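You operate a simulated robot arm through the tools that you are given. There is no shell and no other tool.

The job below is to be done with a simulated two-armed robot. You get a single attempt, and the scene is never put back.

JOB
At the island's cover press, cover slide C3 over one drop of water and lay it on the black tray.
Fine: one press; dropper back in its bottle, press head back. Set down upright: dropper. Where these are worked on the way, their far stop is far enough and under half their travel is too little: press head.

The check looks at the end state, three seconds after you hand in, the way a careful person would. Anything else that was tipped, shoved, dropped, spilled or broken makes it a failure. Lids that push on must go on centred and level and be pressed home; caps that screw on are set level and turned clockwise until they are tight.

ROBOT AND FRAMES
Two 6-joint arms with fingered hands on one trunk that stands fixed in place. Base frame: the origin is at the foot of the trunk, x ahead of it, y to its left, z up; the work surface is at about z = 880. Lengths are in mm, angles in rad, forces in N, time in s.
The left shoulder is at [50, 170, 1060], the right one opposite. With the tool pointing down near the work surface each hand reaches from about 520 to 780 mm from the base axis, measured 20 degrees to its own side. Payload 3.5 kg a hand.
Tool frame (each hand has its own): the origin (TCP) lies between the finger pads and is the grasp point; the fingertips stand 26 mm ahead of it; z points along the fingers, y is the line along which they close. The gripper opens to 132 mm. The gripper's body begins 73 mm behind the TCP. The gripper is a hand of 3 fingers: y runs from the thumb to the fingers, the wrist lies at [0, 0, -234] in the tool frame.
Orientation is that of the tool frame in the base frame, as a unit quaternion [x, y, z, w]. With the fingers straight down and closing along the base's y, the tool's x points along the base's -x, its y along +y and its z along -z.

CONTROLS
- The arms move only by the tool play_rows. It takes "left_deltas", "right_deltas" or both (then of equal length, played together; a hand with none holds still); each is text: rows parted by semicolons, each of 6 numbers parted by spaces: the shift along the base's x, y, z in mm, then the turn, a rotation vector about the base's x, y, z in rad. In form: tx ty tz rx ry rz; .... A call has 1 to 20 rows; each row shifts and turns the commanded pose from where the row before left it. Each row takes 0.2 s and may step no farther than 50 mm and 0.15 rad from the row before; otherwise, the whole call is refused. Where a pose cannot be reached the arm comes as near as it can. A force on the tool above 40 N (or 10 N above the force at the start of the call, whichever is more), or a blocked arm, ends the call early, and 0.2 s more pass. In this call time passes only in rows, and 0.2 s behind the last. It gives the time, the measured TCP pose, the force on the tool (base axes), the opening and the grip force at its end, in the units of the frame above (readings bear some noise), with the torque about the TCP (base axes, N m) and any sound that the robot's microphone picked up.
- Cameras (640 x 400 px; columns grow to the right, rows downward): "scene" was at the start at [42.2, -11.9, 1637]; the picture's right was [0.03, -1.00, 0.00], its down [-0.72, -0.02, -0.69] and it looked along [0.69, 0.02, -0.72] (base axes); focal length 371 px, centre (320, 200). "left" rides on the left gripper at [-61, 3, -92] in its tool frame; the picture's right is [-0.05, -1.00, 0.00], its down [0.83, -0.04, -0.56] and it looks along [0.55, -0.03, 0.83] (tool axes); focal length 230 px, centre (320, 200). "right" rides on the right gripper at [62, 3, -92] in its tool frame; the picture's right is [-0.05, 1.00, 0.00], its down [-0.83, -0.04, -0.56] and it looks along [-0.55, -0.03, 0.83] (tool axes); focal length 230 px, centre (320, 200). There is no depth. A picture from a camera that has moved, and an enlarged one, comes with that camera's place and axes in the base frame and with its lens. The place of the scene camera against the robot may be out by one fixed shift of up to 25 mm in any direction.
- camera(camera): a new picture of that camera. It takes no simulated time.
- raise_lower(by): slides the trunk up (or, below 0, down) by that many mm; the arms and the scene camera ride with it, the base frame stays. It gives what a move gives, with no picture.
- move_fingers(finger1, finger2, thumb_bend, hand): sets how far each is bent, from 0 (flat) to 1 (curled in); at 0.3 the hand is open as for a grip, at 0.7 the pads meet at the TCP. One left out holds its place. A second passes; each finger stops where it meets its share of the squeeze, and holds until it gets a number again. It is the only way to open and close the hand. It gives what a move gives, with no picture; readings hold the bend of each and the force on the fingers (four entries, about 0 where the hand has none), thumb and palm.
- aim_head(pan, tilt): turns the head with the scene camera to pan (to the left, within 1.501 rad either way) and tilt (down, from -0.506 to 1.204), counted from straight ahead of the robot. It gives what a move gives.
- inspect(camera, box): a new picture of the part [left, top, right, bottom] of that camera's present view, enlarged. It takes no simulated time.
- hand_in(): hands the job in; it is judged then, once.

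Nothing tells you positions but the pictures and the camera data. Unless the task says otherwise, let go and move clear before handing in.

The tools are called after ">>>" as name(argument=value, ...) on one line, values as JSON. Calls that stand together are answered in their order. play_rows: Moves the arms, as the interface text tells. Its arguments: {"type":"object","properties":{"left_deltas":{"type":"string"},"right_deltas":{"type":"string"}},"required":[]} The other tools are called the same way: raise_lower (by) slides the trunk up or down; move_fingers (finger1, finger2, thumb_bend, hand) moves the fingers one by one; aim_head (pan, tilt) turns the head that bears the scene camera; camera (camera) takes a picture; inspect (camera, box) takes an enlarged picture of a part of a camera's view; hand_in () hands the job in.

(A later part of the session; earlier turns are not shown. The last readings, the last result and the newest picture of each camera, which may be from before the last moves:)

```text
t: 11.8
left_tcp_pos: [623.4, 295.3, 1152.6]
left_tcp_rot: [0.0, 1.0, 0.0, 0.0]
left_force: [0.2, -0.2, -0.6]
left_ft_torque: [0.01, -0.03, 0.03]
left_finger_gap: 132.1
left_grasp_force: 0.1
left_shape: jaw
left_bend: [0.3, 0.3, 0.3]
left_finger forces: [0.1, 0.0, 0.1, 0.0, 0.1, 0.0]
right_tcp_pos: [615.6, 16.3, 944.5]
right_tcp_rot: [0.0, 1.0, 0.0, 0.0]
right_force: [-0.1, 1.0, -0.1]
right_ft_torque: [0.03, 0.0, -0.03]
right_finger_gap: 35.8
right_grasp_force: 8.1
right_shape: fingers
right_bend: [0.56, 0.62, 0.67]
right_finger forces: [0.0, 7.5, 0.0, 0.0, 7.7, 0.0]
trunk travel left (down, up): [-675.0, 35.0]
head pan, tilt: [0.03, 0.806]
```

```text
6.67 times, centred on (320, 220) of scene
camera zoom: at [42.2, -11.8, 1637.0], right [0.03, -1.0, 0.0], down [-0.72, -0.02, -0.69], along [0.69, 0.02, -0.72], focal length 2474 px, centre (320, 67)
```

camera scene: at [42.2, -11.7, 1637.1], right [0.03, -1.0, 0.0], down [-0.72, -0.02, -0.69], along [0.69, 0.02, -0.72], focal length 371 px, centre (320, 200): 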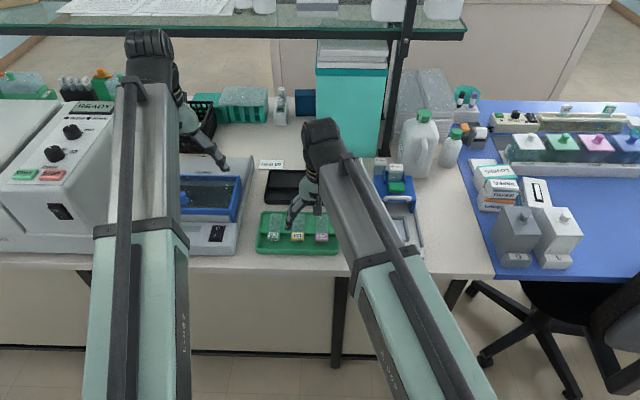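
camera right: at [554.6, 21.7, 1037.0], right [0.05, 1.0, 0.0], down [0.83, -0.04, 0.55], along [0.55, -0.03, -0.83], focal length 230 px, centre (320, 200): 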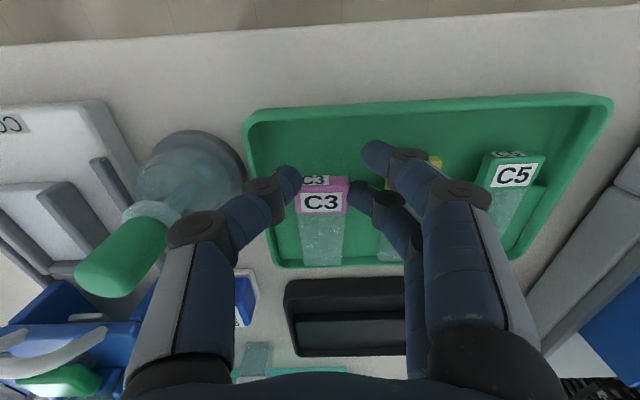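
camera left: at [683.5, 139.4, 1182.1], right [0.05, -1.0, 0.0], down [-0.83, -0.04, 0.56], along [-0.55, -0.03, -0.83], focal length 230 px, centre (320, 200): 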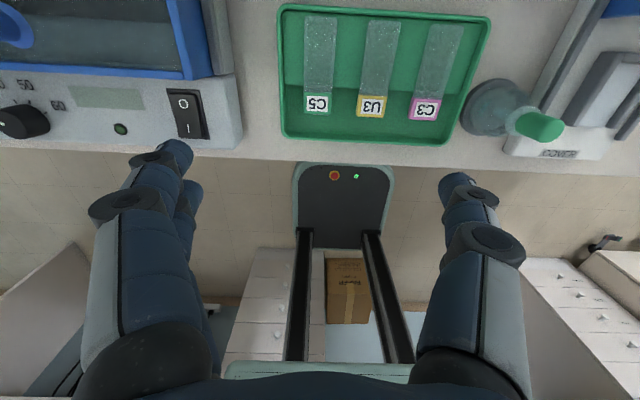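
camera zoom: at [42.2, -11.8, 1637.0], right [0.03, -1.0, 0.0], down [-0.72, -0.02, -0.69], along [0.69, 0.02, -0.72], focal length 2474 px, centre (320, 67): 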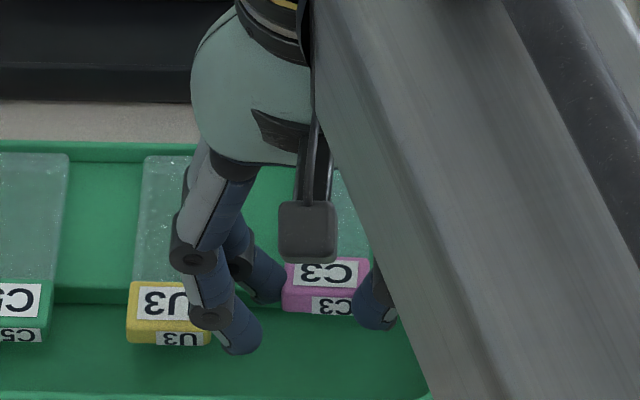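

The slide pivots about the two-point pinch and its far end droops, so this grip won't hold it level. I'll set it back down and regrip further back with all three fingers.

>>> play_rows(right_deltas="0 0 -6 0 0 0;0 0 -5 0 0 0;0 0 -4 0 0 0;0 0 -3 0 0 0")

>>> move_fingers(hand="right", finger2=0.57, thumb_bend=0.58)

>>> inspect(camera="right", box=[220, 100, 420, 240])

>>> inspect(camera="scene", box=[280, 190, 360, 250])

```text
t: 12.8
left_tcp_pos: [623.2, 294.5, 1153.6]
left_tcp_rot: [0.0, 1.0, 0.0, 0.0]
left_force: [-0.6, -0.3, 0.7]
left_ft_torque: [0.04, 0.03, 0.0]
left_finger_gap: 131.8
left_grasp_force: 0.1
left_shape: jaw
left_bend: [0.3, 0.3, 0.3]
left_finger forces: [0.0, 0.0, 0.1, 0.0, 0.0, 0.1]
right_tcp_pos: [616.8, 16.6, 926.4]
right_tcp_rot: [0.0, 1.0, 0.0, 0.0]
right_force: [1.1, -0.2, -0.9]
right_ft_torque: [0.0, 0.0, 0.03]
right_finger_gap: 35.9
right_grasp_force: 7.3
right_shape: fingers
right_bend: [0.56, 0.62, 0.67]
right_finger forces: [0.0, 7.5, 0.0, 0.1, 7.9, 0.1]
trunk travel left (down, up): [-675.0, 35.0]
head pan, tilt: [0.03, 0.806]
```

```text
t: 13.8
left_tcp_pos: [623.5, 294.9, 1154.0]
left_tcp_rot: [0.0, 1.0, 0.0, 0.0]
left_force: [0.4, -0.3, -0.1]
left_ft_torque: [0.0, 0.02, -0.03]
left_finger_gap: 131.8
left_grasp_force: 0.0
left_shape: jaw
left_bend: [0.3, 0.3, 0.3]
left_finger forces: [0.0, 0.0, 0.0, 0.0, 0.0, 0.1]
right_tcp_pos: [616.7, 15.2, 925.1]
right_tcp_rot: [0.0, 1.0, 0.0, 0.0]
right_force: [-1.0, -0.1, 0.4]
right_ft_torque: [0.01, 0.01, 0.0]
right_finger_gap: 46.3
right_grasp_force: 0.0
right_shape: fingers
right_bend: [0.56, 0.56, 0.57]
right_finger forces: [0.0, 0.0, 0.0, 0.0, 0.0, 0.1]
trunk travel left (down, up): [-675.0, 35.0]
head pan, tilt: [0.03, 0.806]
```

```text
2.86 times, centred on (320, 170) of right
camera zoom: at [554.5, 20.7, 1019.3], right [0.05, 1.0, 0.0], down [0.83, -0.04, 0.56], along [0.55, -0.03, -0.83], focal length 657 px, centre (320, 286)
```

zoom: 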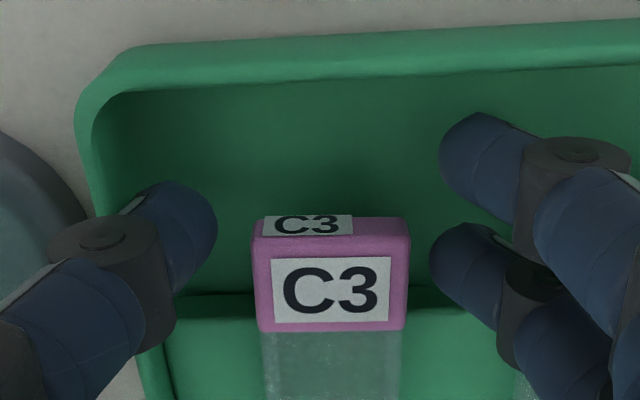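

```text
6.67 times, centred on (320, 220) of scene
camera zoom: at [42.2, -11.8, 1637.0], right [0.03, -1.0, 0.0], down [-0.72, -0.02, -0.69], along [0.69, 0.02, -0.72], focal length 2474 px, centre (320, 67)
```

zoom: 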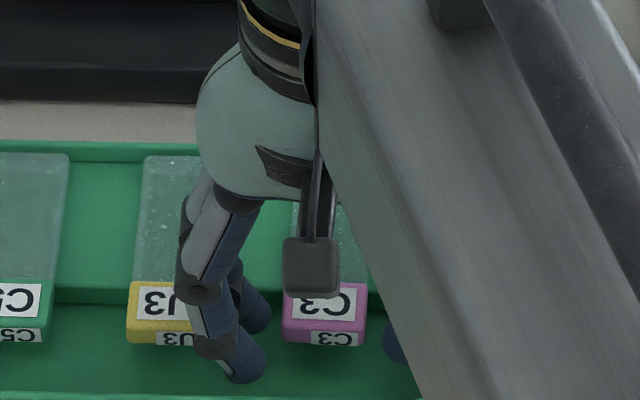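

The slide is back down level, centred at y≈19.5. I'll shift 15 mm back along it, centre on it, and regrip with all three fingers.

>>> play_rows(right_deltas="0 3 1 0 0 0;8 0 0 0 0 0;8 0 0 0 0 0")

>>> move_fingers(hand="right", finger1=0.62, finger2=0.62, thumb_bend=0.62)

>>> inspect(camera="right", box=[220, 100, 420, 240])

>>> inspect(camera="scene", box=[280, 190, 360, 250])

```text
t: 14.6
left_tcp_pos: [623.6, 293.6, 1153.9]
left_tcp_rot: [-0.001, 1.0, 0.0, -0.001]
left_force: [-0.1, 0.1, -0.5]
left_ft_torque: [-0.02, -0.01, 0.0]
left_finger_gap: 131.9
left_grasp_force: 0.0
left_shape: jaw
left_bend: [0.3, 0.3, 0.3]
left_finger forces: [0.0, 0.0, 0.0, 0.1, 0.0, 0.0]
right_tcp_pos: [631.0, 19.9, 927.0]
right_tcp_rot: [0.0, 1.0, 0.001, 0.001]
right_force: [-0.4, 0.2, 0.0]
right_ft_torque: [-0.01, 0.07, 0.03]
right_finger_gap: 46.1
right_grasp_force: 0.6
right_shape: fingers
right_bend: [0.56, 0.56, 0.57]
right_finger forces: [0.0, 1.0, 0.0, 0.0, 0.0, 0.0]
trunk travel left (down, up): [-675.0, 35.0]
head pan, tilt: [0.03, 0.806]
```

```text
t: 15.6
left_tcp_pos: [623.7, 292.9, 1153.0]
left_tcp_rot: [0.0, 1.0, 0.0, 0.0]
left_force: [-0.6, -0.1, -0.1]
left_ft_torque: [0.01, -0.02, -0.02]
left_finger_gap: 132.2
left_grasp_force: 0.0
left_shape: jaw
left_bend: [0.3, 0.3, 0.3]
left_finger forces: [0.0, 0.0, 0.0, 0.0, 0.0, 0.0]
right_tcp_pos: [631.3, 20.4, 927.7]
right_tcp_rot: [0.0, 1.0, 0.0, 0.0]
right_force: [-1.2, 0.2, 0.0]
right_ft_torque: [-0.01, 0.0, 0.03]
right_finger_gap: 33.0
right_grasp_force: 1.9
right_shape: fingers
right_bend: [0.61, 0.61, 0.61]
right_finger forces: [0.8, 1.1, 0.1, 0.0, 1.4, 0.0]
trunk travel left (down, up): [-675.0, 35.0]
head pan, tilt: [0.03, 0.806]
```

```text
2.86 times, centred on (320, 170) of right
camera zoom: at [570.1, 23.8, 1020.3], right [0.05, 1.0, 0.0], down [0.83, -0.04, 0.56], along [0.55, -0.03, -0.83], focal length 657 px, centre (320, 286)
```

zoom: 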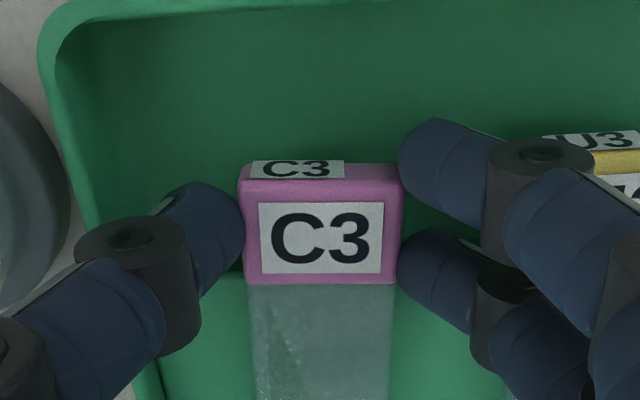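

```text
6.67 times, centred on (320, 220) of scene
camera zoom: at [42.2, -11.8, 1637.0], right [0.03, -1.0, 0.0], down [-0.72, -0.02, -0.69], along [0.69, 0.02, -0.72], focal length 2474 px, centre (320, 67)
```

zoom: 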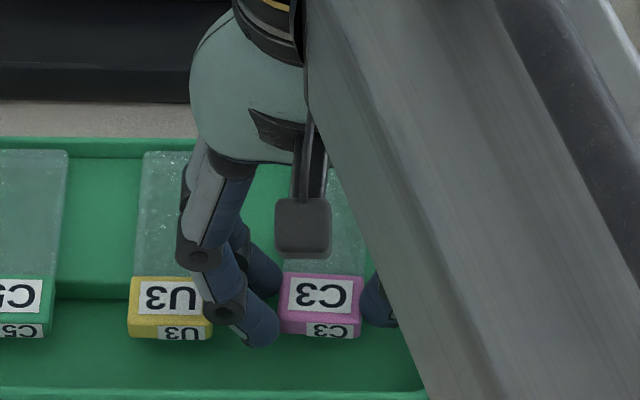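

The tray seems to have been nudged about 2 mm because a fingertip caught the ledge, so the tips reach lower than I assumed. I'll open, rise 4 mm, shift a little further back, and regrip.

>>> move_fingers(hand="right", finger1=0.585, finger2=0.585, thumb_bend=0.585)

>>> play_rows(right_deltas="0 0 4 0 0 0;0 0 0 0 0 0;3 0 0 0 0 0;3 0 0 0 0 0")

>>> inspect(camera="right", box=[220, 100, 420, 240])

>>> inspect(camera="scene", box=[280, 190, 360, 250])

```text
t: 16.6
left_tcp_pos: [624.0, 295.2, 1152.2]
left_tcp_rot: [0.0, 1.0, -0.001, 0.0]
left_force: [-0.2, 0.7, -0.1]
left_ft_torque: [0.02, -0.03, 0.02]
left_finger_gap: 131.8
left_grasp_force: 0.1
left_shape: jaw
left_bend: [0.3, 0.3, 0.3]
left_finger forces: [0.0, 0.0, 0.0, 0.1, 0.1, 0.0]
right_tcp_pos: [631.6, 19.0, 927.5]
right_tcp_rot: [0.0, 1.0, 0.0, 0.0]
right_force: [-1.2, -1.0, -0.1]
right_ft_torque: [0.01, 0.02, 0.04]
right_finger_gap: 40.8
right_grasp_force: 0.4
right_shape: fingers
right_bend: [0.58, 0.59, 0.58]
right_finger forces: [0.1, 0.5, 0.0, 0.0, 0.0, 0.1]
trunk travel left (down, up): [-675.0, 35.0]
head pan, tilt: [0.03, 0.806]
```

```text
t: 17.6
left_tcp_pos: [623.7, 295.1, 1153.4]
left_tcp_rot: [0.0, 1.0, 0.0, 0.0]
left_force: [0.6, 0.1, 0.6]
left_ft_torque: [-0.02, 0.04, -0.03]
left_finger_gap: 131.9
left_grasp_force: 0.0
left_shape: jaw
left_bend: [0.3, 0.3, 0.3]
left_finger forces: [0.1, 0.1, 0.0, 0.1, 0.0, 0.1]
right_tcp_pos: [638.3, 18.7, 931.1]
right_tcp_rot: [0.0, 1.0, 0.0, 0.0]
right_force: [-1.4, -0.2, 0.0]
right_ft_torque: [0.0, 0.0, 0.04]
right_finger_gap: 40.4
right_grasp_force: 0.1
right_shape: fingers
right_bend: [0.58, 0.58, 0.58]
right_finger forces: [0.0, 0.1, 0.0, 0.1, 0.0, 0.1]
trunk travel left (down, up): [-675.0, 35.0]
head pan, tilt: [0.03, 0.806]
```

```text
2.86 times, centred on (320, 170) of right
camera zoom: at [576.3, 23.5, 1023.8], right [0.05, 1.0, 0.0], down [0.83, -0.04, 0.56], along [0.55, -0.03, -0.83], focal length 657 px, centre (320, 286)
```

zoom: 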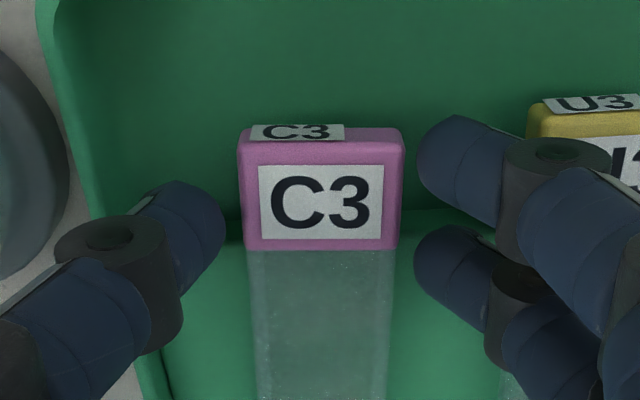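

```text
6.67 times, centred on (320, 220) of scene
camera zoom: at [42.2, -11.8, 1637.0], right [0.03, -1.0, 0.0], down [-0.72, -0.02, -0.69], along [0.69, 0.02, -0.72], focal length 2474 px, centre (320, 67)
```

zoom: 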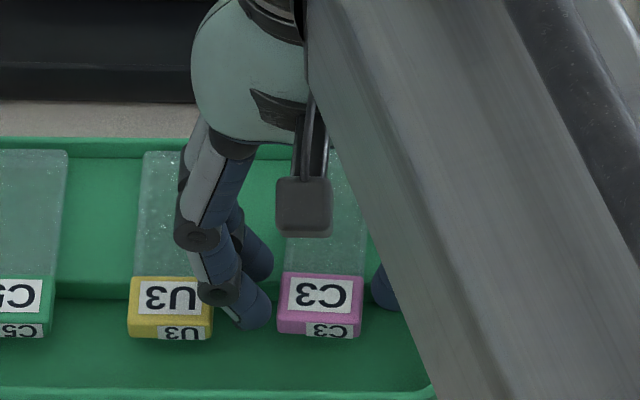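

The hand now sits clear of the ledge with all three fingers beside the slide. I'll lower 1.5 mm and close firmly.

>>> play_rows(right_deltas="0 0.7 -1.5 0 0 0")

>>> move_fingers(hand="right", finger1=0.62, finger2=0.62, thumb_bend=0.62)

>>> move_fingers(hand="right", finger1=0.68, finger2=0.68, thumb_bend=0.68)

>>> inspect(camera="right", box=[220, 100, 420, 240])

```text
t: 18.0
left_tcp_pos: [623.7, 293.9, 1153.1]
left_tcp_rot: [0.001, 1.0, 0.0, -0.001]
left_force: [-0.1, -0.5, -0.3]
left_ft_torque: [0.0, 0.04, 0.01]
left_finger_gap: 131.9
left_grasp_force: 0.0
left_shape: jaw
left_bend: [0.3, 0.3, 0.3]
left_finger forces: [0.1, 0.1, 0.0, 0.1, 0.1, 0.0]
right_tcp_pos: [637.8, 19.8, 928.8]
right_tcp_rot: [0.0, 1.0, 0.0, -0.001]
right_force: [1.0, -0.5, -1.0]
right_ft_torque: [-0.01, -0.01, 0.0]
right_finger_gap: 40.8
right_grasp_force: 0.0
right_shape: fingers
right_bend: [0.58, 0.58, 0.58]
right_finger forces: [0.1, 0.1, 0.1, 0.1, 0.1, 0.0]
trunk travel left (down, up): [-675.0, 35.0]
head pan, tilt: [0.03, 0.806]
```

```text
t: 19.0
left_tcp_pos: [622.6, 294.7, 1153.3]
left_tcp_rot: [0.0, 1.0, -0.001, 0.0]
left_force: [-0.5, 0.3, -0.2]
left_ft_torque: [0.0, -0.01, 0.01]
left_finger_gap: 132.0
left_grasp_force: 0.1
left_shape: jaw
left_bend: [0.3, 0.3, 0.3]
left_finger forces: [0.0, 0.0, 0.0, 0.0, 0.0, 0.1]
right_tcp_pos: [637.3, 19.2, 929.5]
right_tcp_rot: [0.0, 1.0, 0.0, 0.0]
right_force: [0.5, 0.0, 0.2]
right_ft_torque: [-0.02, 0.0, -0.02]
right_finger_gap: 33.4
right_grasp_force: 1.0
right_shape: fingers
right_bend: [0.6, 0.61, 0.61]
right_finger forces: [1.0, 0.6, 0.1, 0.1, 1.5, 0.1]
trunk travel left (down, up): [-675.0, 35.0]
head pan, tilt: [0.03, 0.806]
```

```text
t: 20.0
left_tcp_pos: [622.9, 294.8, 1152.9]
left_tcp_rot: [0.0, 1.0, -0.001, -0.001]
left_force: [-0.3, 0.3, 0.1]
left_ft_torque: [-0.01, 0.01, 0.05]
left_finger_gap: 131.8
left_grasp_force: 0.1
left_shape: jaw
left_bend: [0.3, 0.3, 0.3]
left_finger forces: [0.0, 0.0, 0.0, 0.0, 0.0, 0.1]
right_tcp_pos: [637.8, 19.6, 929.6]
right_tcp_rot: [0.001, 1.0, 0.0, 0.0]
right_force: [0.5, 0.3, 0.3]
right_ft_torque: [0.01, 0.04, -0.01]
right_finger_gap: 30.9
right_grasp_force: 9.1
right_shape: fingers
right_bend: [0.62, 0.62, 0.64]
right_finger forces: [4.6, 4.1, 0.0, 0.0, 8.6, 0.1]
trunk travel left (down, up): [-675.0, 35.0]
head pan, tilt: [0.03, 0.806]
```

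```text
2.86 times, centred on (320, 170) of right
camera zoom: at [576.2, 24.4, 1022.4], right [0.05, 1.0, 0.0], down [0.83, -0.04, 0.56], along [0.55, -0.03, -0.83], focal length 657 px, centre (320, 286)
```

zoom: 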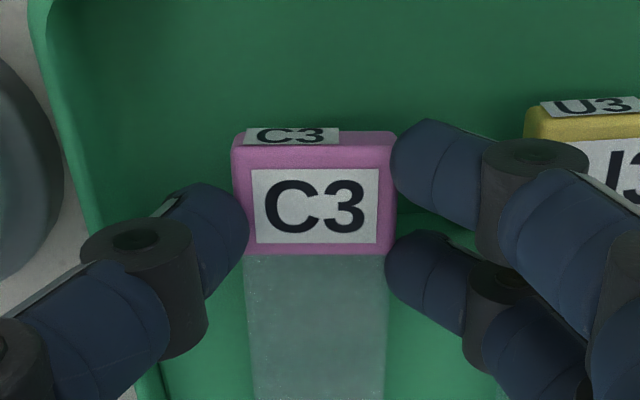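

All three fingers share the grip now, at 4.6, 4.1 and 8.6 N. I'll lift and check the level.

>>> play_rows(right_deltas="0 0 4 0 0 0;0 0 5 0 0 0;0 0 6 0 0 0;0 0 6 0 0 0")

>>> camera(camera="right")

>>> inspect(camera="right", box=[220, 100, 420, 240])

>>> inspect(camera="scene", box=[260, 170, 360, 250])

```text
t: 21.0
left_tcp_pos: [623.1, 295.0, 1152.7]
left_tcp_rot: [0.0, 1.0, 0.001, 0.0]
left_force: [-0.3, -0.9, -0.9]
left_ft_torque: [0.02, 0.0, 0.0]
left_finger_gap: 131.9
left_grasp_force: 0.0
left_shape: jaw
left_bend: [0.3, 0.3, 0.3]
left_finger forces: [0.0, 0.0, 0.0, 0.0, 0.0, 0.0]
right_tcp_pos: [639.0, 20.4, 949.4]
right_tcp_rot: [0.0, 1.0, 0.0, 0.0]
right_force: [-0.1, -0.1, -0.4]
right_ft_torque: [0.0, -0.02, 0.0]
right_finger_gap: 31.0
right_grasp_force: 8.8
right_shape: fingers
right_bend: [0.62, 0.62, 0.64]
right_finger forces: [4.8, 3.6, 0.0, 0.0, 7.8, 0.0]
trunk travel left (down, up): [-675.0, 35.0]
head pan, tilt: [0.03, 0.806]
```

```text
taken
camera right: at [577.4, 24.6, 1043.1], right [0.05, 1.0, 0.0], down [0.83, -0.04, 0.56], along [0.55, -0.03, -0.83], focal length 230 px, centre (320, 200)
```

right: 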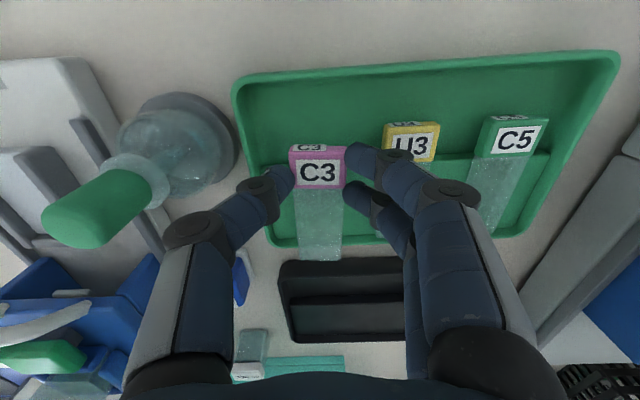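

```text
2.86 times, centred on (320, 170) of right
camera zoom: at [577.4, 24.6, 1043.1], right [0.05, 1.0, 0.0], down [0.83, -0.04, 0.56], along [0.55, -0.03, -0.83], focal length 657 px, centre (320, 286)
```

zoom: 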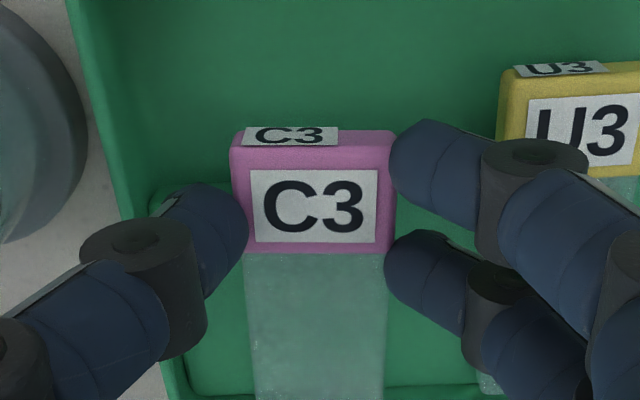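

```text
5.00 times, centred on (310, 210) of scene
camera zoom: at [42.2, -11.8, 1637.0], right [0.03, -1.0, 0.0], down [-0.72, -0.02, -0.69], along [0.69, 0.02, -0.72], focal length 1855 px, centre (370, 150)
```

zoom: 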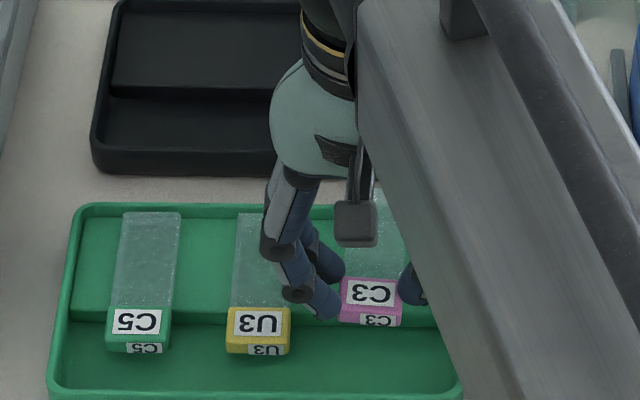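

The slide lifts level and secure. I'll raise it above the dropper bulb, carry it across, and hover over the bed.

>>> play_rows(right_deltas="0 0 20 0 0 0;0 0 25 0 0 0;0 0 25 0 0 0;0 -5 18 0 0 0;0 -20 0 0 0 0;-2 -28 0 0 0 0;-4 -30 0 0 0 0;-4 -30 0 0 0 0;-4 -30 0 0 0 0;-4 -28 0 0 0 0;-3 -18 0 0 0 0;0 -8 0 0 0 0")

>>> camera(camera="right")

>>> inspect(camera="right", box=[220, 100, 420, 240])

>>> camera(camera="scene")

```text
t: 23.6
left_tcp_pos: [623.1, 293.9, 1152.7]
left_tcp_rot: [-0.001, 1.0, 0.0, 0.0]
left_force: [0.2, 0.4, 0.0]
left_ft_torque: [0.0, -0.05, 0.0]
left_finger_gap: 131.8
left_grasp_force: 0.0
left_shape: jaw
left_bend: [0.3, 0.3, 0.3]
left_finger forces: [0.0, 0.0, 0.0, 0.1, 0.0, 0.0]
right_tcp_pos: [616.1, -176.9, 1037.7]
right_tcp_rot: [0.0, 1.0, 0.0, 0.0]
right_force: [-0.8, 0.2, -0.6]
right_ft_torque: [0.01, 0.01, -0.04]
right_finger_gap: 30.9
right_grasp_force: 8.4
right_shape: fingers
right_bend: [0.62, 0.62, 0.64]
right_finger forces: [4.7, 3.5, 0.0, 0.0, 7.4, 0.0]
trunk travel left (down, up): [-675.0, 35.0]
head pan, tilt: [0.03, 0.806]
```

```text
taken
camera right: at [555.8, -172.8, 1131.2], right [0.05, 1.0, 0.0], down [0.83, -0.04, 0.56], along [0.55, -0.03, -0.83], focal length 230 px, centre (320, 200)
```

right: 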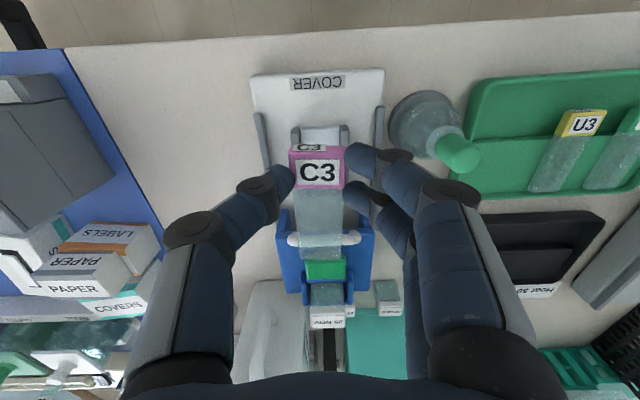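

```text
2.86 times, centred on (320, 170) of right
camera zoom: at [555.8, -172.8, 1131.2], right [0.05, 1.0, 0.0], down [0.83, -0.04, 0.56], along [0.55, -0.03, -0.83], focal length 657 px, centre (320, 286)
```

zoom: 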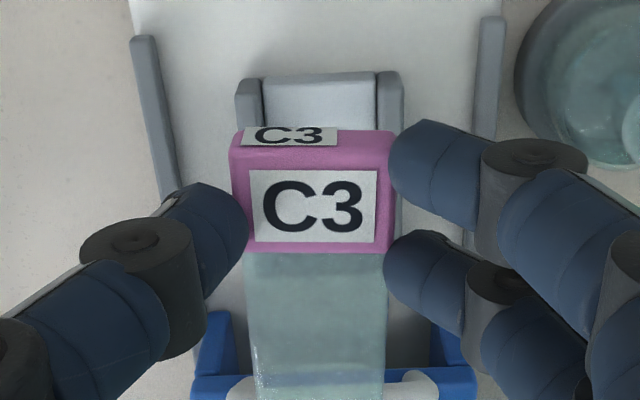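

```text
taken
camera scene: at [42.3, -11.9, 1637.0], right [0.03, -1.0, 0.0], down [-0.72, -0.02, -0.69], along [0.69, 0.02, -0.72], focal length 371 px, centre (320, 200)
```

scene: 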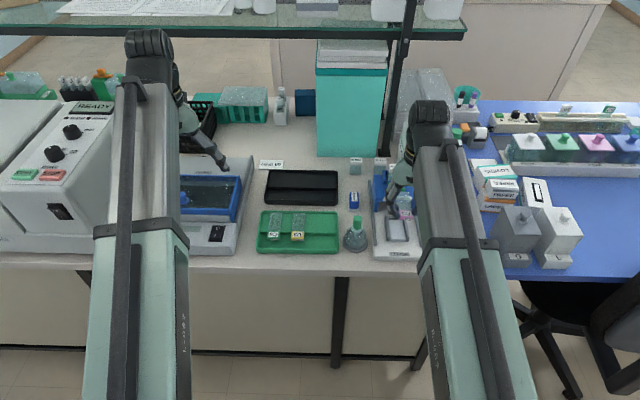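

The slide is aligned with the bed in y (both about -177). I'll go partway down, a little short in x, and check the far end against the back bar.

>>> play_rows(right_deltas="-4 0 -20 0 0 0;0 0 -25 0 0 0;0 0 -20 0 0 0;0 0 -10 0 0 0")

>>> inspect(camera="right", box=[220, 100, 420, 240])

>>> inspect(camera="scene", box=[360, 190, 440, 250])

```text
t: 24.6
left_tcp_pos: [624.4, 293.8, 1153.1]
left_tcp_rot: [0.0, 1.0, 0.0, 0.0]
left_force: [-0.3, -0.2, -0.6]
left_ft_torque: [0.01, 0.01, 0.0]
left_finger_gap: 131.8
left_grasp_force: 0.0
left_shape: jaw
left_bend: [0.3, 0.3, 0.3]
left_finger forces: [0.0, 0.0, 0.0, 0.1, 0.0, 0.0]
right_tcp_pos: [612.5, -177.8, 961.4]
right_tcp_rot: [0.0, 1.0, 0.0, 0.0]
right_force: [-0.2, 0.8, -0.3]
right_ft_torque: [-0.02, 0.01, -0.01]
right_finger_gap: 30.6
right_grasp_force: 8.1
right_shape: fingers
right_bend: [0.62, 0.62, 0.64]
right_finger forces: [4.7, 3.5, 0.0, 0.0, 7.4, 0.0]
trunk travel left (down, up): [-675.0, 35.0]
head pan, tilt: [0.03, 0.806]
```

```text
2.86 times, centred on (320, 170) of right
camera zoom: at [551.4, -173.0, 1054.7], right [0.05, 1.0, 0.0], down [0.83, -0.04, 0.56], along [0.55, -0.03, -0.83], focal length 657 px, centre (320, 286)
```

zoom: 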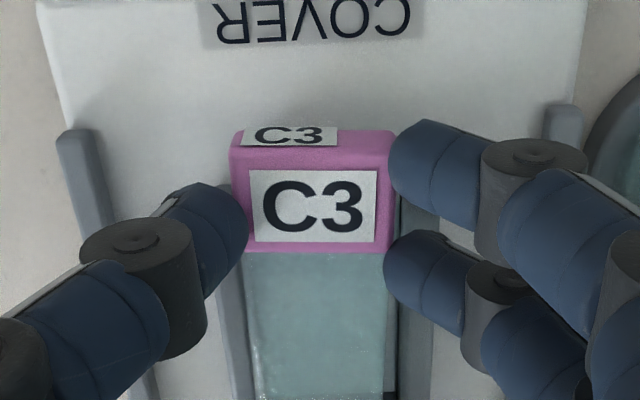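

```text
6.67 times, centred on (400, 220) of scene
camera zoom: at [42.3, -11.9, 1637.0], right [0.03, -1.0, 0.0], down [-0.72, -0.02, -0.69], along [0.69, 0.02, -0.72], focal length 2474 px, centre (-213, 67)
```

zoom: 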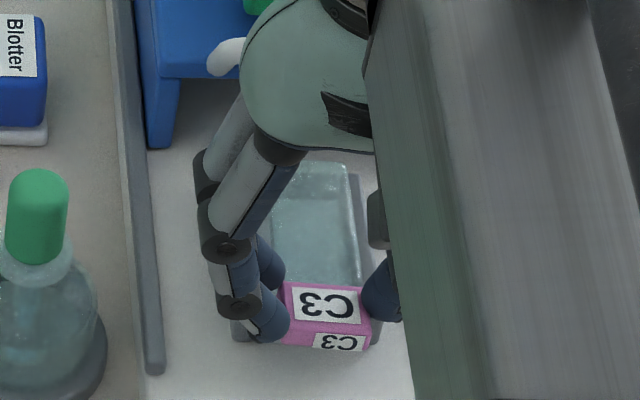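

I estimate the pad top at z≈906 and the bed at x≈619–682, so the slide should come in a few millimetres short and then be slid home. I'll move to just above the bars and look.

>>> play_rows(right_deltas="-6.5 1 0 0 0 0;0 0 -6 0 0 0;0 0 -5 0 0 0;0 0 -4 0 0 0")

>>> inspect(camera="right", box=[220, 100, 420, 240])

>>> inspect(camera="scene", box=[370, 200, 430, 250])

```text
t: 25.6
left_tcp_pos: [621.9, 295.7, 1153.1]
left_tcp_rot: [0.0, 1.0, 0.0, 0.0]
left_force: [-1.0, 0.2, -0.3]
left_ft_torque: [0.0, -0.03, -0.04]
left_finger_gap: 131.8
left_grasp_force: 0.0
left_shape: jaw
left_bend: [0.3, 0.3, 0.3]
left_finger forces: [0.0, 0.0, 0.1, 0.1, 0.1, 0.1]
right_tcp_pos: [604.7, -175.8, 949.9]
right_tcp_rot: [0.0, 1.0, 0.001, 0.001]
right_force: [2.1, 1.1, 6.7]
right_ft_torque: [0.18, -0.14, -0.01]
right_finger_gap: 30.7
right_grasp_force: 11.9
right_shape: fingers
right_bend: [0.63, 0.64, 0.64]
right_finger forces: [4.8, 11.4, 0.0, 0.1, 7.6, 0.0]
trunk travel left (down, up): [-675.0, 35.0]
head pan, tilt: [0.03, 0.806]
```

```text
2.86 times, centred on (320, 170) of right
camera zoom: at [543.7, -171.4, 1042.2], right [0.05, 1.0, 0.0], down [0.83, -0.04, 0.56], along [0.56, -0.03, -0.83], focal length 657 px, centre (320, 286)
```

zoom: 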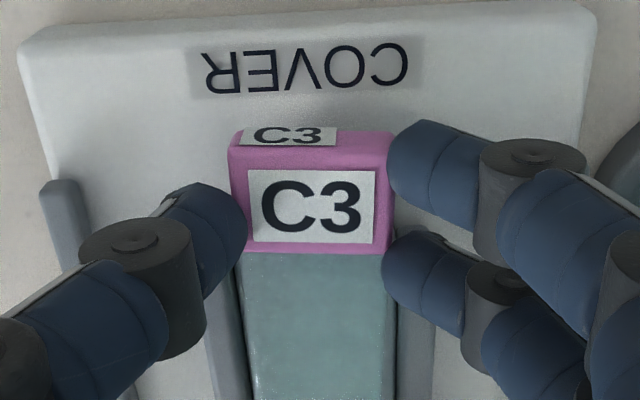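

```text
8.00 times, centred on (400, 225) of scene
camera zoom: at [41.6, -11.4, 1637.2], right [0.03, -1.0, 0.0], down [-0.72, -0.02, -0.69], along [0.69, 0.02, -0.72], focal length 2969 px, centre (-320, 0)
```

zoom: 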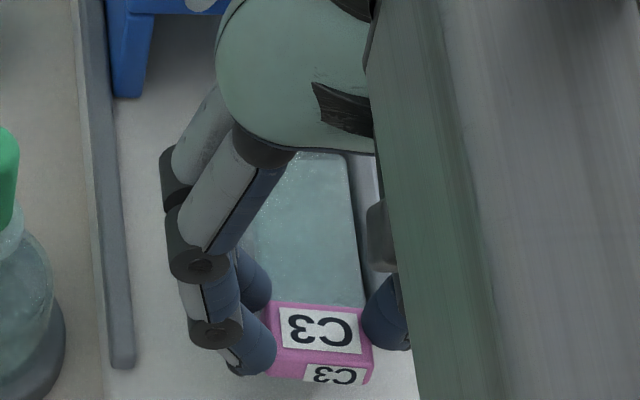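

Finger 2 just touched the top of the right bar, while the slide is centred and about 8 mm short of home. I'll rise 2.5 mm, move 6 mm in, and tip the far end down gently onto the pad before releasing.

>>> play_rows(right_deltas="0 0 4 0 0 0;3 0 0 0 0 0;3 0 0 0 0 0;0 0 0 0 0.04 0;0 0 0 0 0.03 0")

>>> inspect(camera="right", box=[220, 100, 420, 240])

>>> inspect(camera="scene", box=[370, 200, 430, 250])

```text
t: 26.8
left_tcp_pos: [623.9, 294.9, 1153.3]
left_tcp_rot: [-0.001, 1.0, -0.001, 0.0]
left_force: [0.5, 0.6, 0.1]
left_ft_torque: [-0.01, 0.02, 0.01]
left_finger_gap: 131.8
left_grasp_force: 0.0
left_shape: jaw
left_bend: [0.3, 0.3, 0.3]
left_finger forces: [0.0, 0.0, 0.0, 0.0, 0.0, 0.0]
right_tcp_pos: [612.4, -175.9, 952.5]
right_tcp_rot: [0.0, 0.999, 0.0, -0.035]
right_force: [-1.1, -0.6, -0.6]
right_ft_torque: [-0.03, 0.04, 0.0]
right_finger_gap: 30.5
right_grasp_force: 8.5
right_shape: fingers
right_bend: [0.63, 0.63, 0.64]
right_finger forces: [4.3, 4.3, 0.1, 0.0, 7.3, 0.0]
trunk travel left (down, up): [-675.0, 35.0]
head pan, tilt: [0.03, 0.806]
```

```text
2.86 times, centred on (320, 170) of right
camera zoom: at [557.5, -171.8, 1049.5], right [0.05, 1.0, 0.0], down [0.87, -0.04, 0.5], along [0.49, -0.03, -0.87], focal length 657 px, centre (320, 286)
```

zoom: 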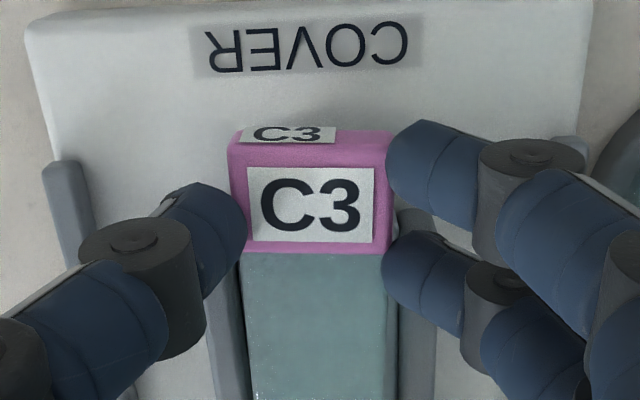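

```text
8.00 times, centred on (400, 225) of scene
camera zoom: at [41.9, -11.9, 1637.0], right [0.03, -1.0, 0.0], down [-0.72, -0.02, -0.69], along [0.69, 0.02, -0.72], focal length 2969 px, centre (-320, 0)
```

zoom: 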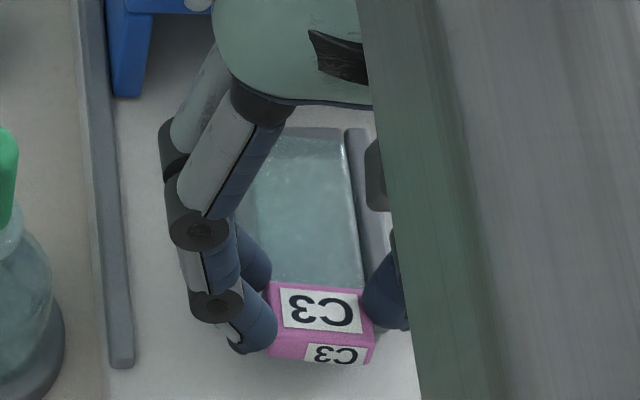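

The slide's far edge now shows just in front of the back bar, still about 4–6 mm short of home. I'll move 3 mm in, lower 3 mm, and recheck before release.

>>> play_rows(right_deltas="3 0 0 0 0 0;0 0 -1.5 0 0 0;0 0 -1.5 0 0 0")

>>> inspect(camera="scene", box=[370, 200, 430, 250])

>>> inspect(camera="right", box=[220, 130, 420, 290])

```text
t: 27.6
left_tcp_pos: [623.0, 294.3, 1154.8]
left_tcp_rot: [-0.001, 1.0, 0.0, 0.0]
left_force: [-0.6, 0.4, -0.2]
left_ft_torque: [0.02, -0.01, 0.02]
left_finger_gap: 131.9
left_grasp_force: 0.0
left_shape: jaw
left_bend: [0.3, 0.3, 0.3]
left_finger forces: [0.0, 0.1, 0.0, 0.0, 0.0, 0.0]
right_tcp_pos: [616.4, -177.3, 949.3]
right_tcp_rot: [0.0, 0.999, 0.0, -0.034]
right_force: [0.8, -1.1, 9.6]
right_ft_torque: [-0.14, -0.03, 0.02]
right_finger_gap: 10.5
right_grasp_force: 5.4
right_shape: fingers
right_bend: [0.68, 0.67, 0.68]
right_finger forces: [0.0, 1.3, 0.0, 0.0, 9.0, 0.1]
trunk travel left (down, up): [-675.0, 35.0]
head pan, tilt: [0.03, 0.806]
```

```text
8.00 times, centred on (400, 225) of scene
camera zoom: at [41.5, -11.8, 1637.2], right [0.03, -1.0, 0.0], down [-0.72, -0.02, -0.69], along [0.69, 0.02, -0.72], focal length 2969 px, centre (-320, 0)
```

zoom: 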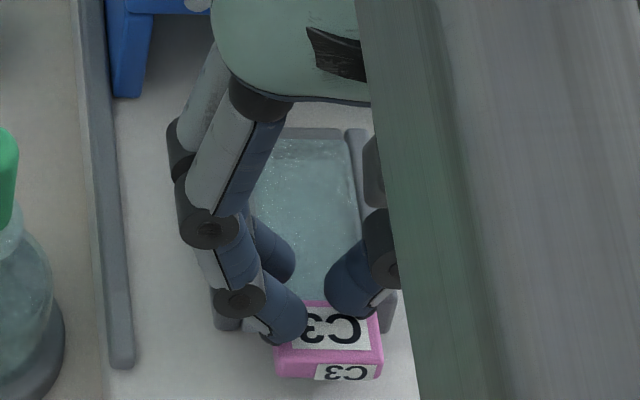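

```text
2.50 times, centred on (320, 210) of right
camera zoom: at [560.9, -172.0, 1047.1], right [0.05, 1.0, 0.0], down [0.87, -0.04, 0.5], along [0.5, -0.03, -0.87], focal length 575 px, centre (320, 175)
```

zoom: 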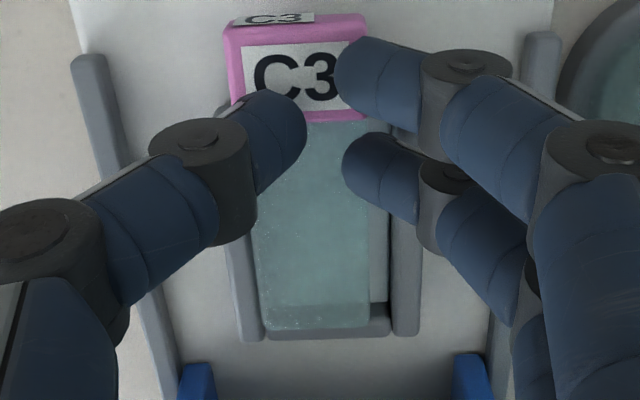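

The slide slipped down out of the fingers and now lies in the bed, with the fingertips resting on its top. I'll lift the hand straight up and check its seating.

>>> play_rows(right_deltas="0 0 4 0 0 0;0 0 8 0 0 0;0 0 15 0 -0.03 0;0 0 20 0 -0.04 0")

>>> camera(camera="right")

>>> inspect(camera="scene", box=[370, 200, 430, 250])

>>> inspect(camera="right", box=[240, 70, 400, 240])

```text
t: 28.6
left_tcp_pos: [624.1, 296.0, 1152.9]
left_tcp_rot: [0.0, 1.0, 0.0, 0.0]
left_force: [0.4, -0.4, -0.2]
left_ft_torque: [-0.01, -0.02, 0.0]
left_finger_gap: 132.0
left_grasp_force: 0.1
left_shape: jaw
left_bend: [0.3, 0.3, 0.3]
left_finger forces: [0.1, 0.0, 0.1, 0.0, 0.1, 0.1]
right_tcp_pos: [614.0, -176.1, 998.7]
right_tcp_rot: [0.0, 1.0, 0.0, 0.0]
right_force: [-0.1, 0.0, -1.4]
right_ft_torque: [0.01, -0.03, -0.01]
right_finger_gap: 11.2
right_grasp_force: 0.1
right_shape: fingers
right_bend: [0.68, 0.68, 0.68]
right_finger forces: [0.0, 0.0, 0.0, 0.0, 0.0, 0.1]
trunk travel left (down, up): [-675.0, 35.0]
head pan, tilt: [0.03, 0.806]
```

```text
taken
camera right: at [553.0, -172.7, 1090.9], right [0.05, 1.0, 0.0], down [0.83, -0.04, 0.56], along [0.55, -0.03, -0.83], focal length 230 px, centre (320, 200)
```

right: 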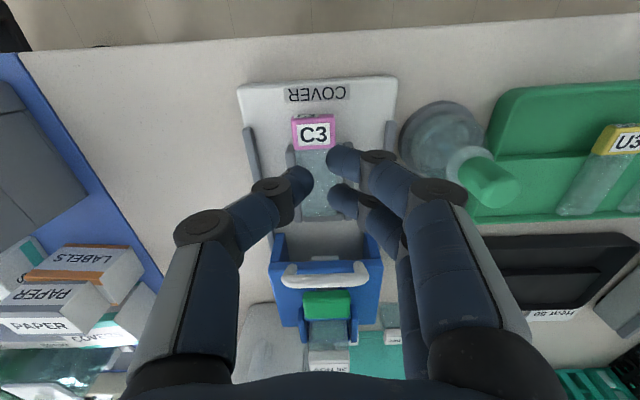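

```text
8.00 times, centred on (400, 225) of scene
camera zoom: at [42.0, -11.8, 1637.0], right [0.03, -1.0, 0.0], down [-0.72, -0.02, -0.69], along [0.69, 0.02, -0.72], focal length 2969 px, centre (-320, 0)
```

zoom: 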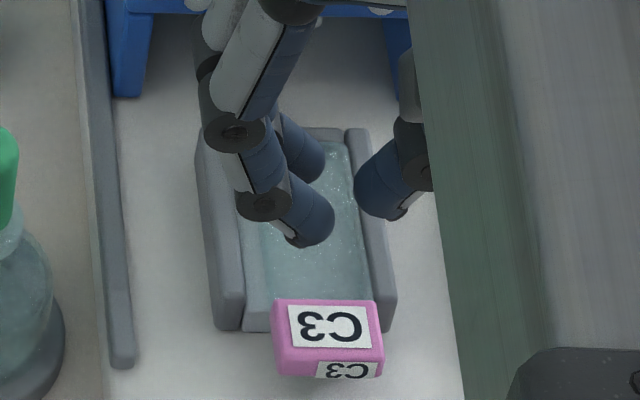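

```text
2.35 times, centred on (320, 155) of right
camera zoom: at [553.0, -172.7, 1090.9], right [0.05, 1.0, 0.0], down [0.83, -0.04, 0.56], along [0.55, -0.03, -0.83], focal length 541 px, centre (320, 306)
```

zoom: 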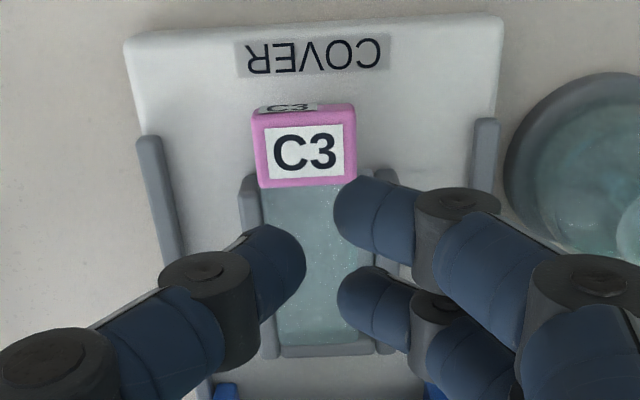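

The slide is lying in the bed, apparently against the -y bar. I'll move the hand aside for an unobstructed check.

>>> play_rows(right_deltas="0 -10 30 0 0 0;0 -35 25 0 0 0;0 -40 10 0 0 0;0 -40 0 0 0 0;0 -40 0 0 0 0")

>>> inspect(camera="scene", box=[370, 200, 430, 250])

>>> camera(camera="right")

>>> inspect(camera="scene", box=[250, 150, 440, 265])

```text
t: 29.8
left_tcp_pos: [622.3, 295.1, 1153.0]
left_tcp_rot: [0.0, 1.0, 0.0, 0.0]
left_force: [-0.6, 0.5, -0.1]
left_ft_torque: [-0.03, 0.03, 0.0]
left_finger_gap: 132.2
left_grasp_force: 0.1
left_shape: jaw
left_bend: [0.3, 0.3, 0.3]
left_finger forces: [0.0, 0.0, 0.0, 0.0, 0.0, 0.1]
right_tcp_pos: [615.3, -342.0, 1060.6]
right_tcp_rot: [0.0, 1.0, 0.001, 0.0]
right_force: [0.2, -0.3, 0.2]
right_ft_torque: [-0.01, 0.0, 0.02]
right_finger_gap: 11.2
right_grasp_force: 0.1
right_shape: fingers
right_bend: [0.68, 0.68, 0.68]
right_finger forces: [0.1, 0.0, 0.0, 0.0, 0.0, 0.0]
trunk travel left (down, up): [-675.0, 35.0]
head pan, tilt: [0.03, 0.806]
```

```text
8.00 times, centred on (400, 225) of scene
camera zoom: at [42.2, -12.4, 1637.0], right [0.03, -1.0, 0.0], down [-0.72, -0.02, -0.69], along [0.69, 0.02, -0.72], focal length 2969 px, centre (-320, 0)
```

zoom: 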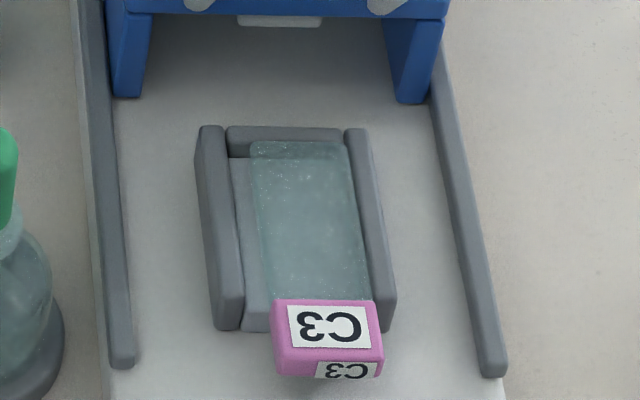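

```text
taken
camera right: at [554.3, -336.7, 1154.8], right [0.05, 1.0, 0.0], down [0.83, -0.04, 0.56], along [0.55, -0.03, -0.83], focal length 230 px, centre (320, 200)
```

right: 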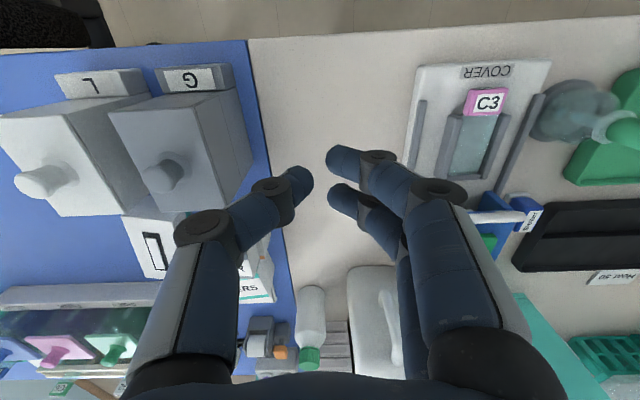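

```text
3.37 times, centred on (345, 208) of scene
camera zoom: at [42.2, -12.4, 1637.0], right [0.03, -1.0, 0.0], down [-0.72, -0.02, -0.69], along [0.69, 0.02, -0.72], focal length 1250 px, centre (236, 175)
```

zoom: 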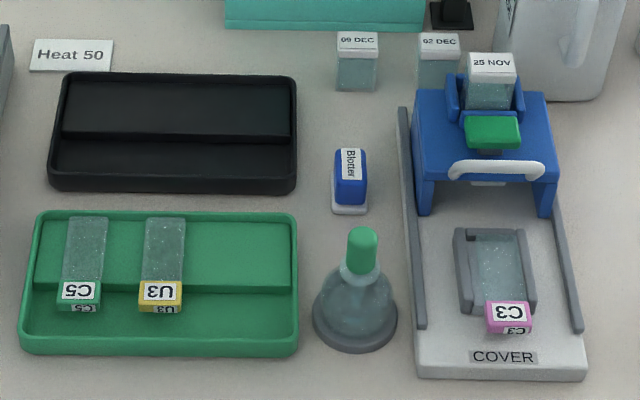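

C3 sits flat in the bed against the -y bar, about 5 mm short of the back bar. I'll nudge it nearer home by pushing its front face with closed fingers, first moving in front of it.

>>> play_rows(right_deltas="-15 40 0 0 0 0;-15 40 0 0 0 0;-15 40 0 0 0 0;-15 32 0 0 0 0;0 0 -30 0 0 0;0 0 -30 0 0 0;0 0 -25 0 0 0;0 0 -20 0 0 0")

>>> camera(camera="right")

>>> inspect(camera="right", box=[220, 130, 420, 290])

>>> inspect(camera="scene", box=[370, 200, 430, 250])

```text
t: 31.6
left_tcp_pos: [623.5, 293.3, 1152.3]
left_tcp_rot: [0.0, 1.0, 0.0, 0.0]
left_force: [-0.2, -0.5, -0.3]
left_ft_torque: [-0.02, -0.01, 0.02]
left_finger_gap: 131.9
left_grasp_force: 0.0
left_shape: jaw
left_bend: [0.3, 0.3, 0.3]
left_finger forces: [0.0, 0.1, 0.0, 0.1, 0.0, 0.0]
right_tcp_pos: [556.8, -190.1, 957.3]
right_tcp_rot: [0.0, 1.0, 0.0, 0.0]
right_force: [0.7, 0.5, 0.0]
right_ft_torque: [-0.01, 0.01, 0.02]
right_finger_gap: 11.0
right_grasp_force: 0.0
right_shape: fingers
right_bend: [0.68, 0.68, 0.68]
right_finger forces: [0.0, 0.0, 0.1, 0.0, 0.0, 0.0]
trunk travel left (down, up): [-675.0, 35.0]
head pan, tilt: [0.03, 0.806]
```

```text
taken
camera right: at [495.1, -185.5, 1049.8], right [0.05, 1.0, 0.0], down [0.83, -0.04, 0.56], along [0.55, -0.03, -0.83], focal length 230 px, centre (320, 200)
```

right: 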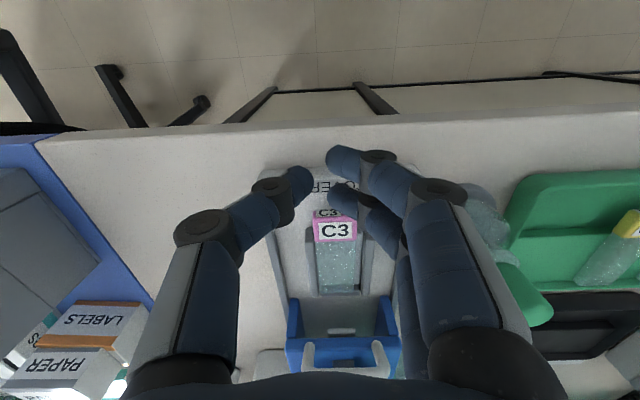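

```text
2.50 times, centred on (320, 210) of right
camera zoom: at [495.1, -185.5, 1049.8], right [0.05, 1.0, 0.0], down [0.83, -0.04, 0.56], along [0.55, -0.03, -0.83], focal length 575 px, centre (320, 175)
```

zoom: 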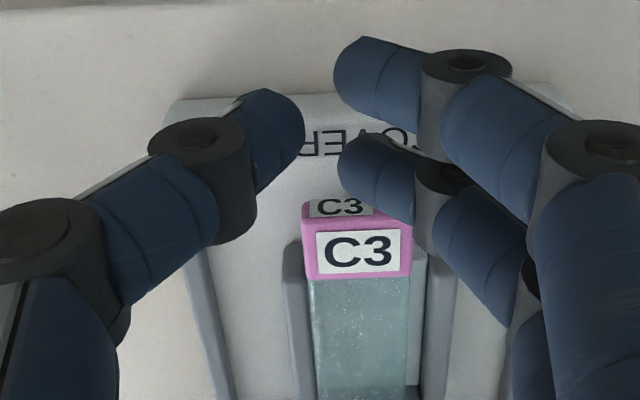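

```text
8.00 times, centred on (400, 225) of scene
camera zoom: at [42.2, -11.9, 1637.0], right [0.03, -1.0, 0.0], down [-0.72, -0.02, -0.69], along [0.69, 0.02, -0.72], focal length 2969 px, centre (-320, 0)
```

zoom: 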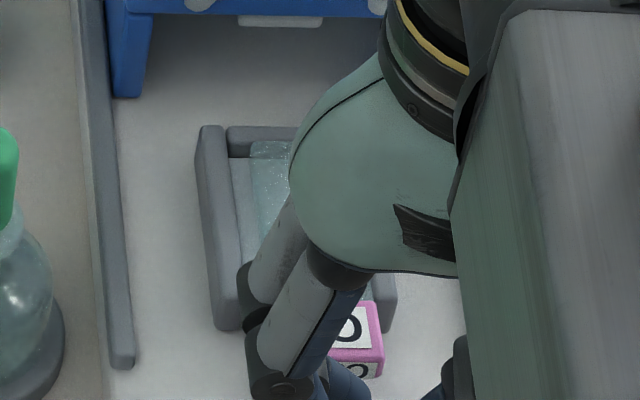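

Finger 2 is lined up with the slide's front face. I'll lower to slide height and creep forward, watching the slide's far edge in the scene view.

>>> play_rows(right_deltas="0 0 -10 0 0 0;0 0 -8 0 0 0;4 0 0 0 0 0;4 0 0 0 0 0;3 0 0 0 0 0")

>>> inspect(camera="right", box=[220, 130, 420, 290])

>>> inspect(camera="scene", box=[370, 200, 430, 250])

```text
t: 32.8
left_tcp_pos: [623.1, 295.1, 1153.6]
left_tcp_rot: [0.0, 1.0, 0.0, 0.0]
left_force: [0.7, -0.3, 0.8]
left_ft_torque: [0.03, 0.01, -0.02]
left_finger_gap: 132.2
left_grasp_force: 0.1
left_shape: jaw
left_bend: [0.3, 0.3, 0.3]
left_finger forces: [0.1, 0.0, 0.0, 0.1, 0.0, 0.1]
right_tcp_pos: [567.1, -189.3, 937.8]
right_tcp_rot: [0.001, 1.0, 0.0, 0.001]
right_force: [-0.7, -0.6, 0.3]
right_ft_torque: [-0.01, -0.06, 0.0]
right_finger_gap: 11.0
right_grasp_force: 0.1
right_shape: fingers
right_bend: [0.68, 0.68, 0.68]
right_finger forces: [0.0, 0.1, 0.0, 0.0, 0.0, 0.1]
trunk travel left (down, up): [-675.0, 35.0]
head pan, tilt: [0.03, 0.806]
```

```text
2.50 times, centred on (320, 210) of right
camera zoom: at [504.8, -184.9, 1031.2], right [0.05, 1.0, 0.0], down [0.83, -0.04, 0.56], along [0.55, -0.03, -0.83], focal length 575 px, centre (320, 175)
```

zoom: 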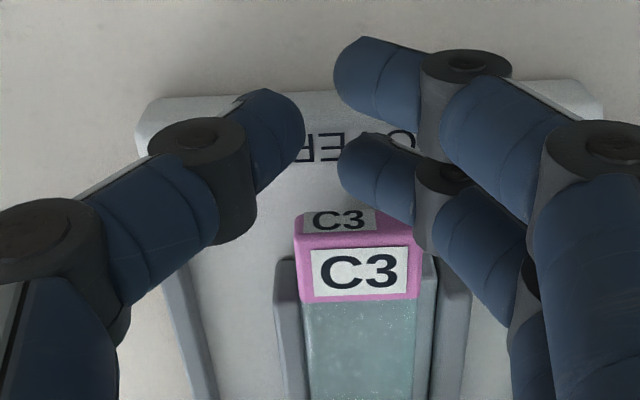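

```text
8.00 times, centred on (400, 225) of scene
camera zoom: at [42.2, -11.9, 1637.0], right [0.03, -1.0, 0.0], down [-0.72, -0.02, -0.69], along [0.69, 0.02, -0.72], focal length 2969 px, centre (-320, 0)
```

zoom: 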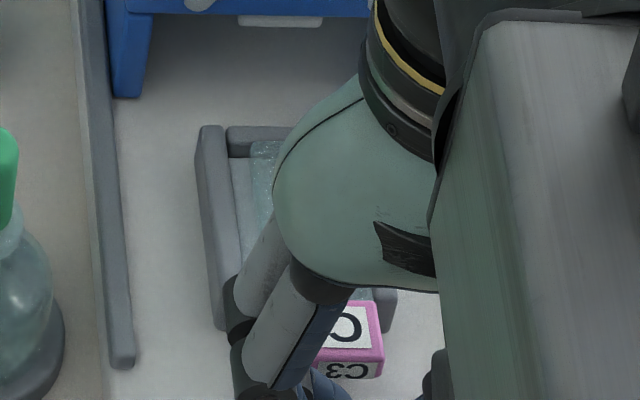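

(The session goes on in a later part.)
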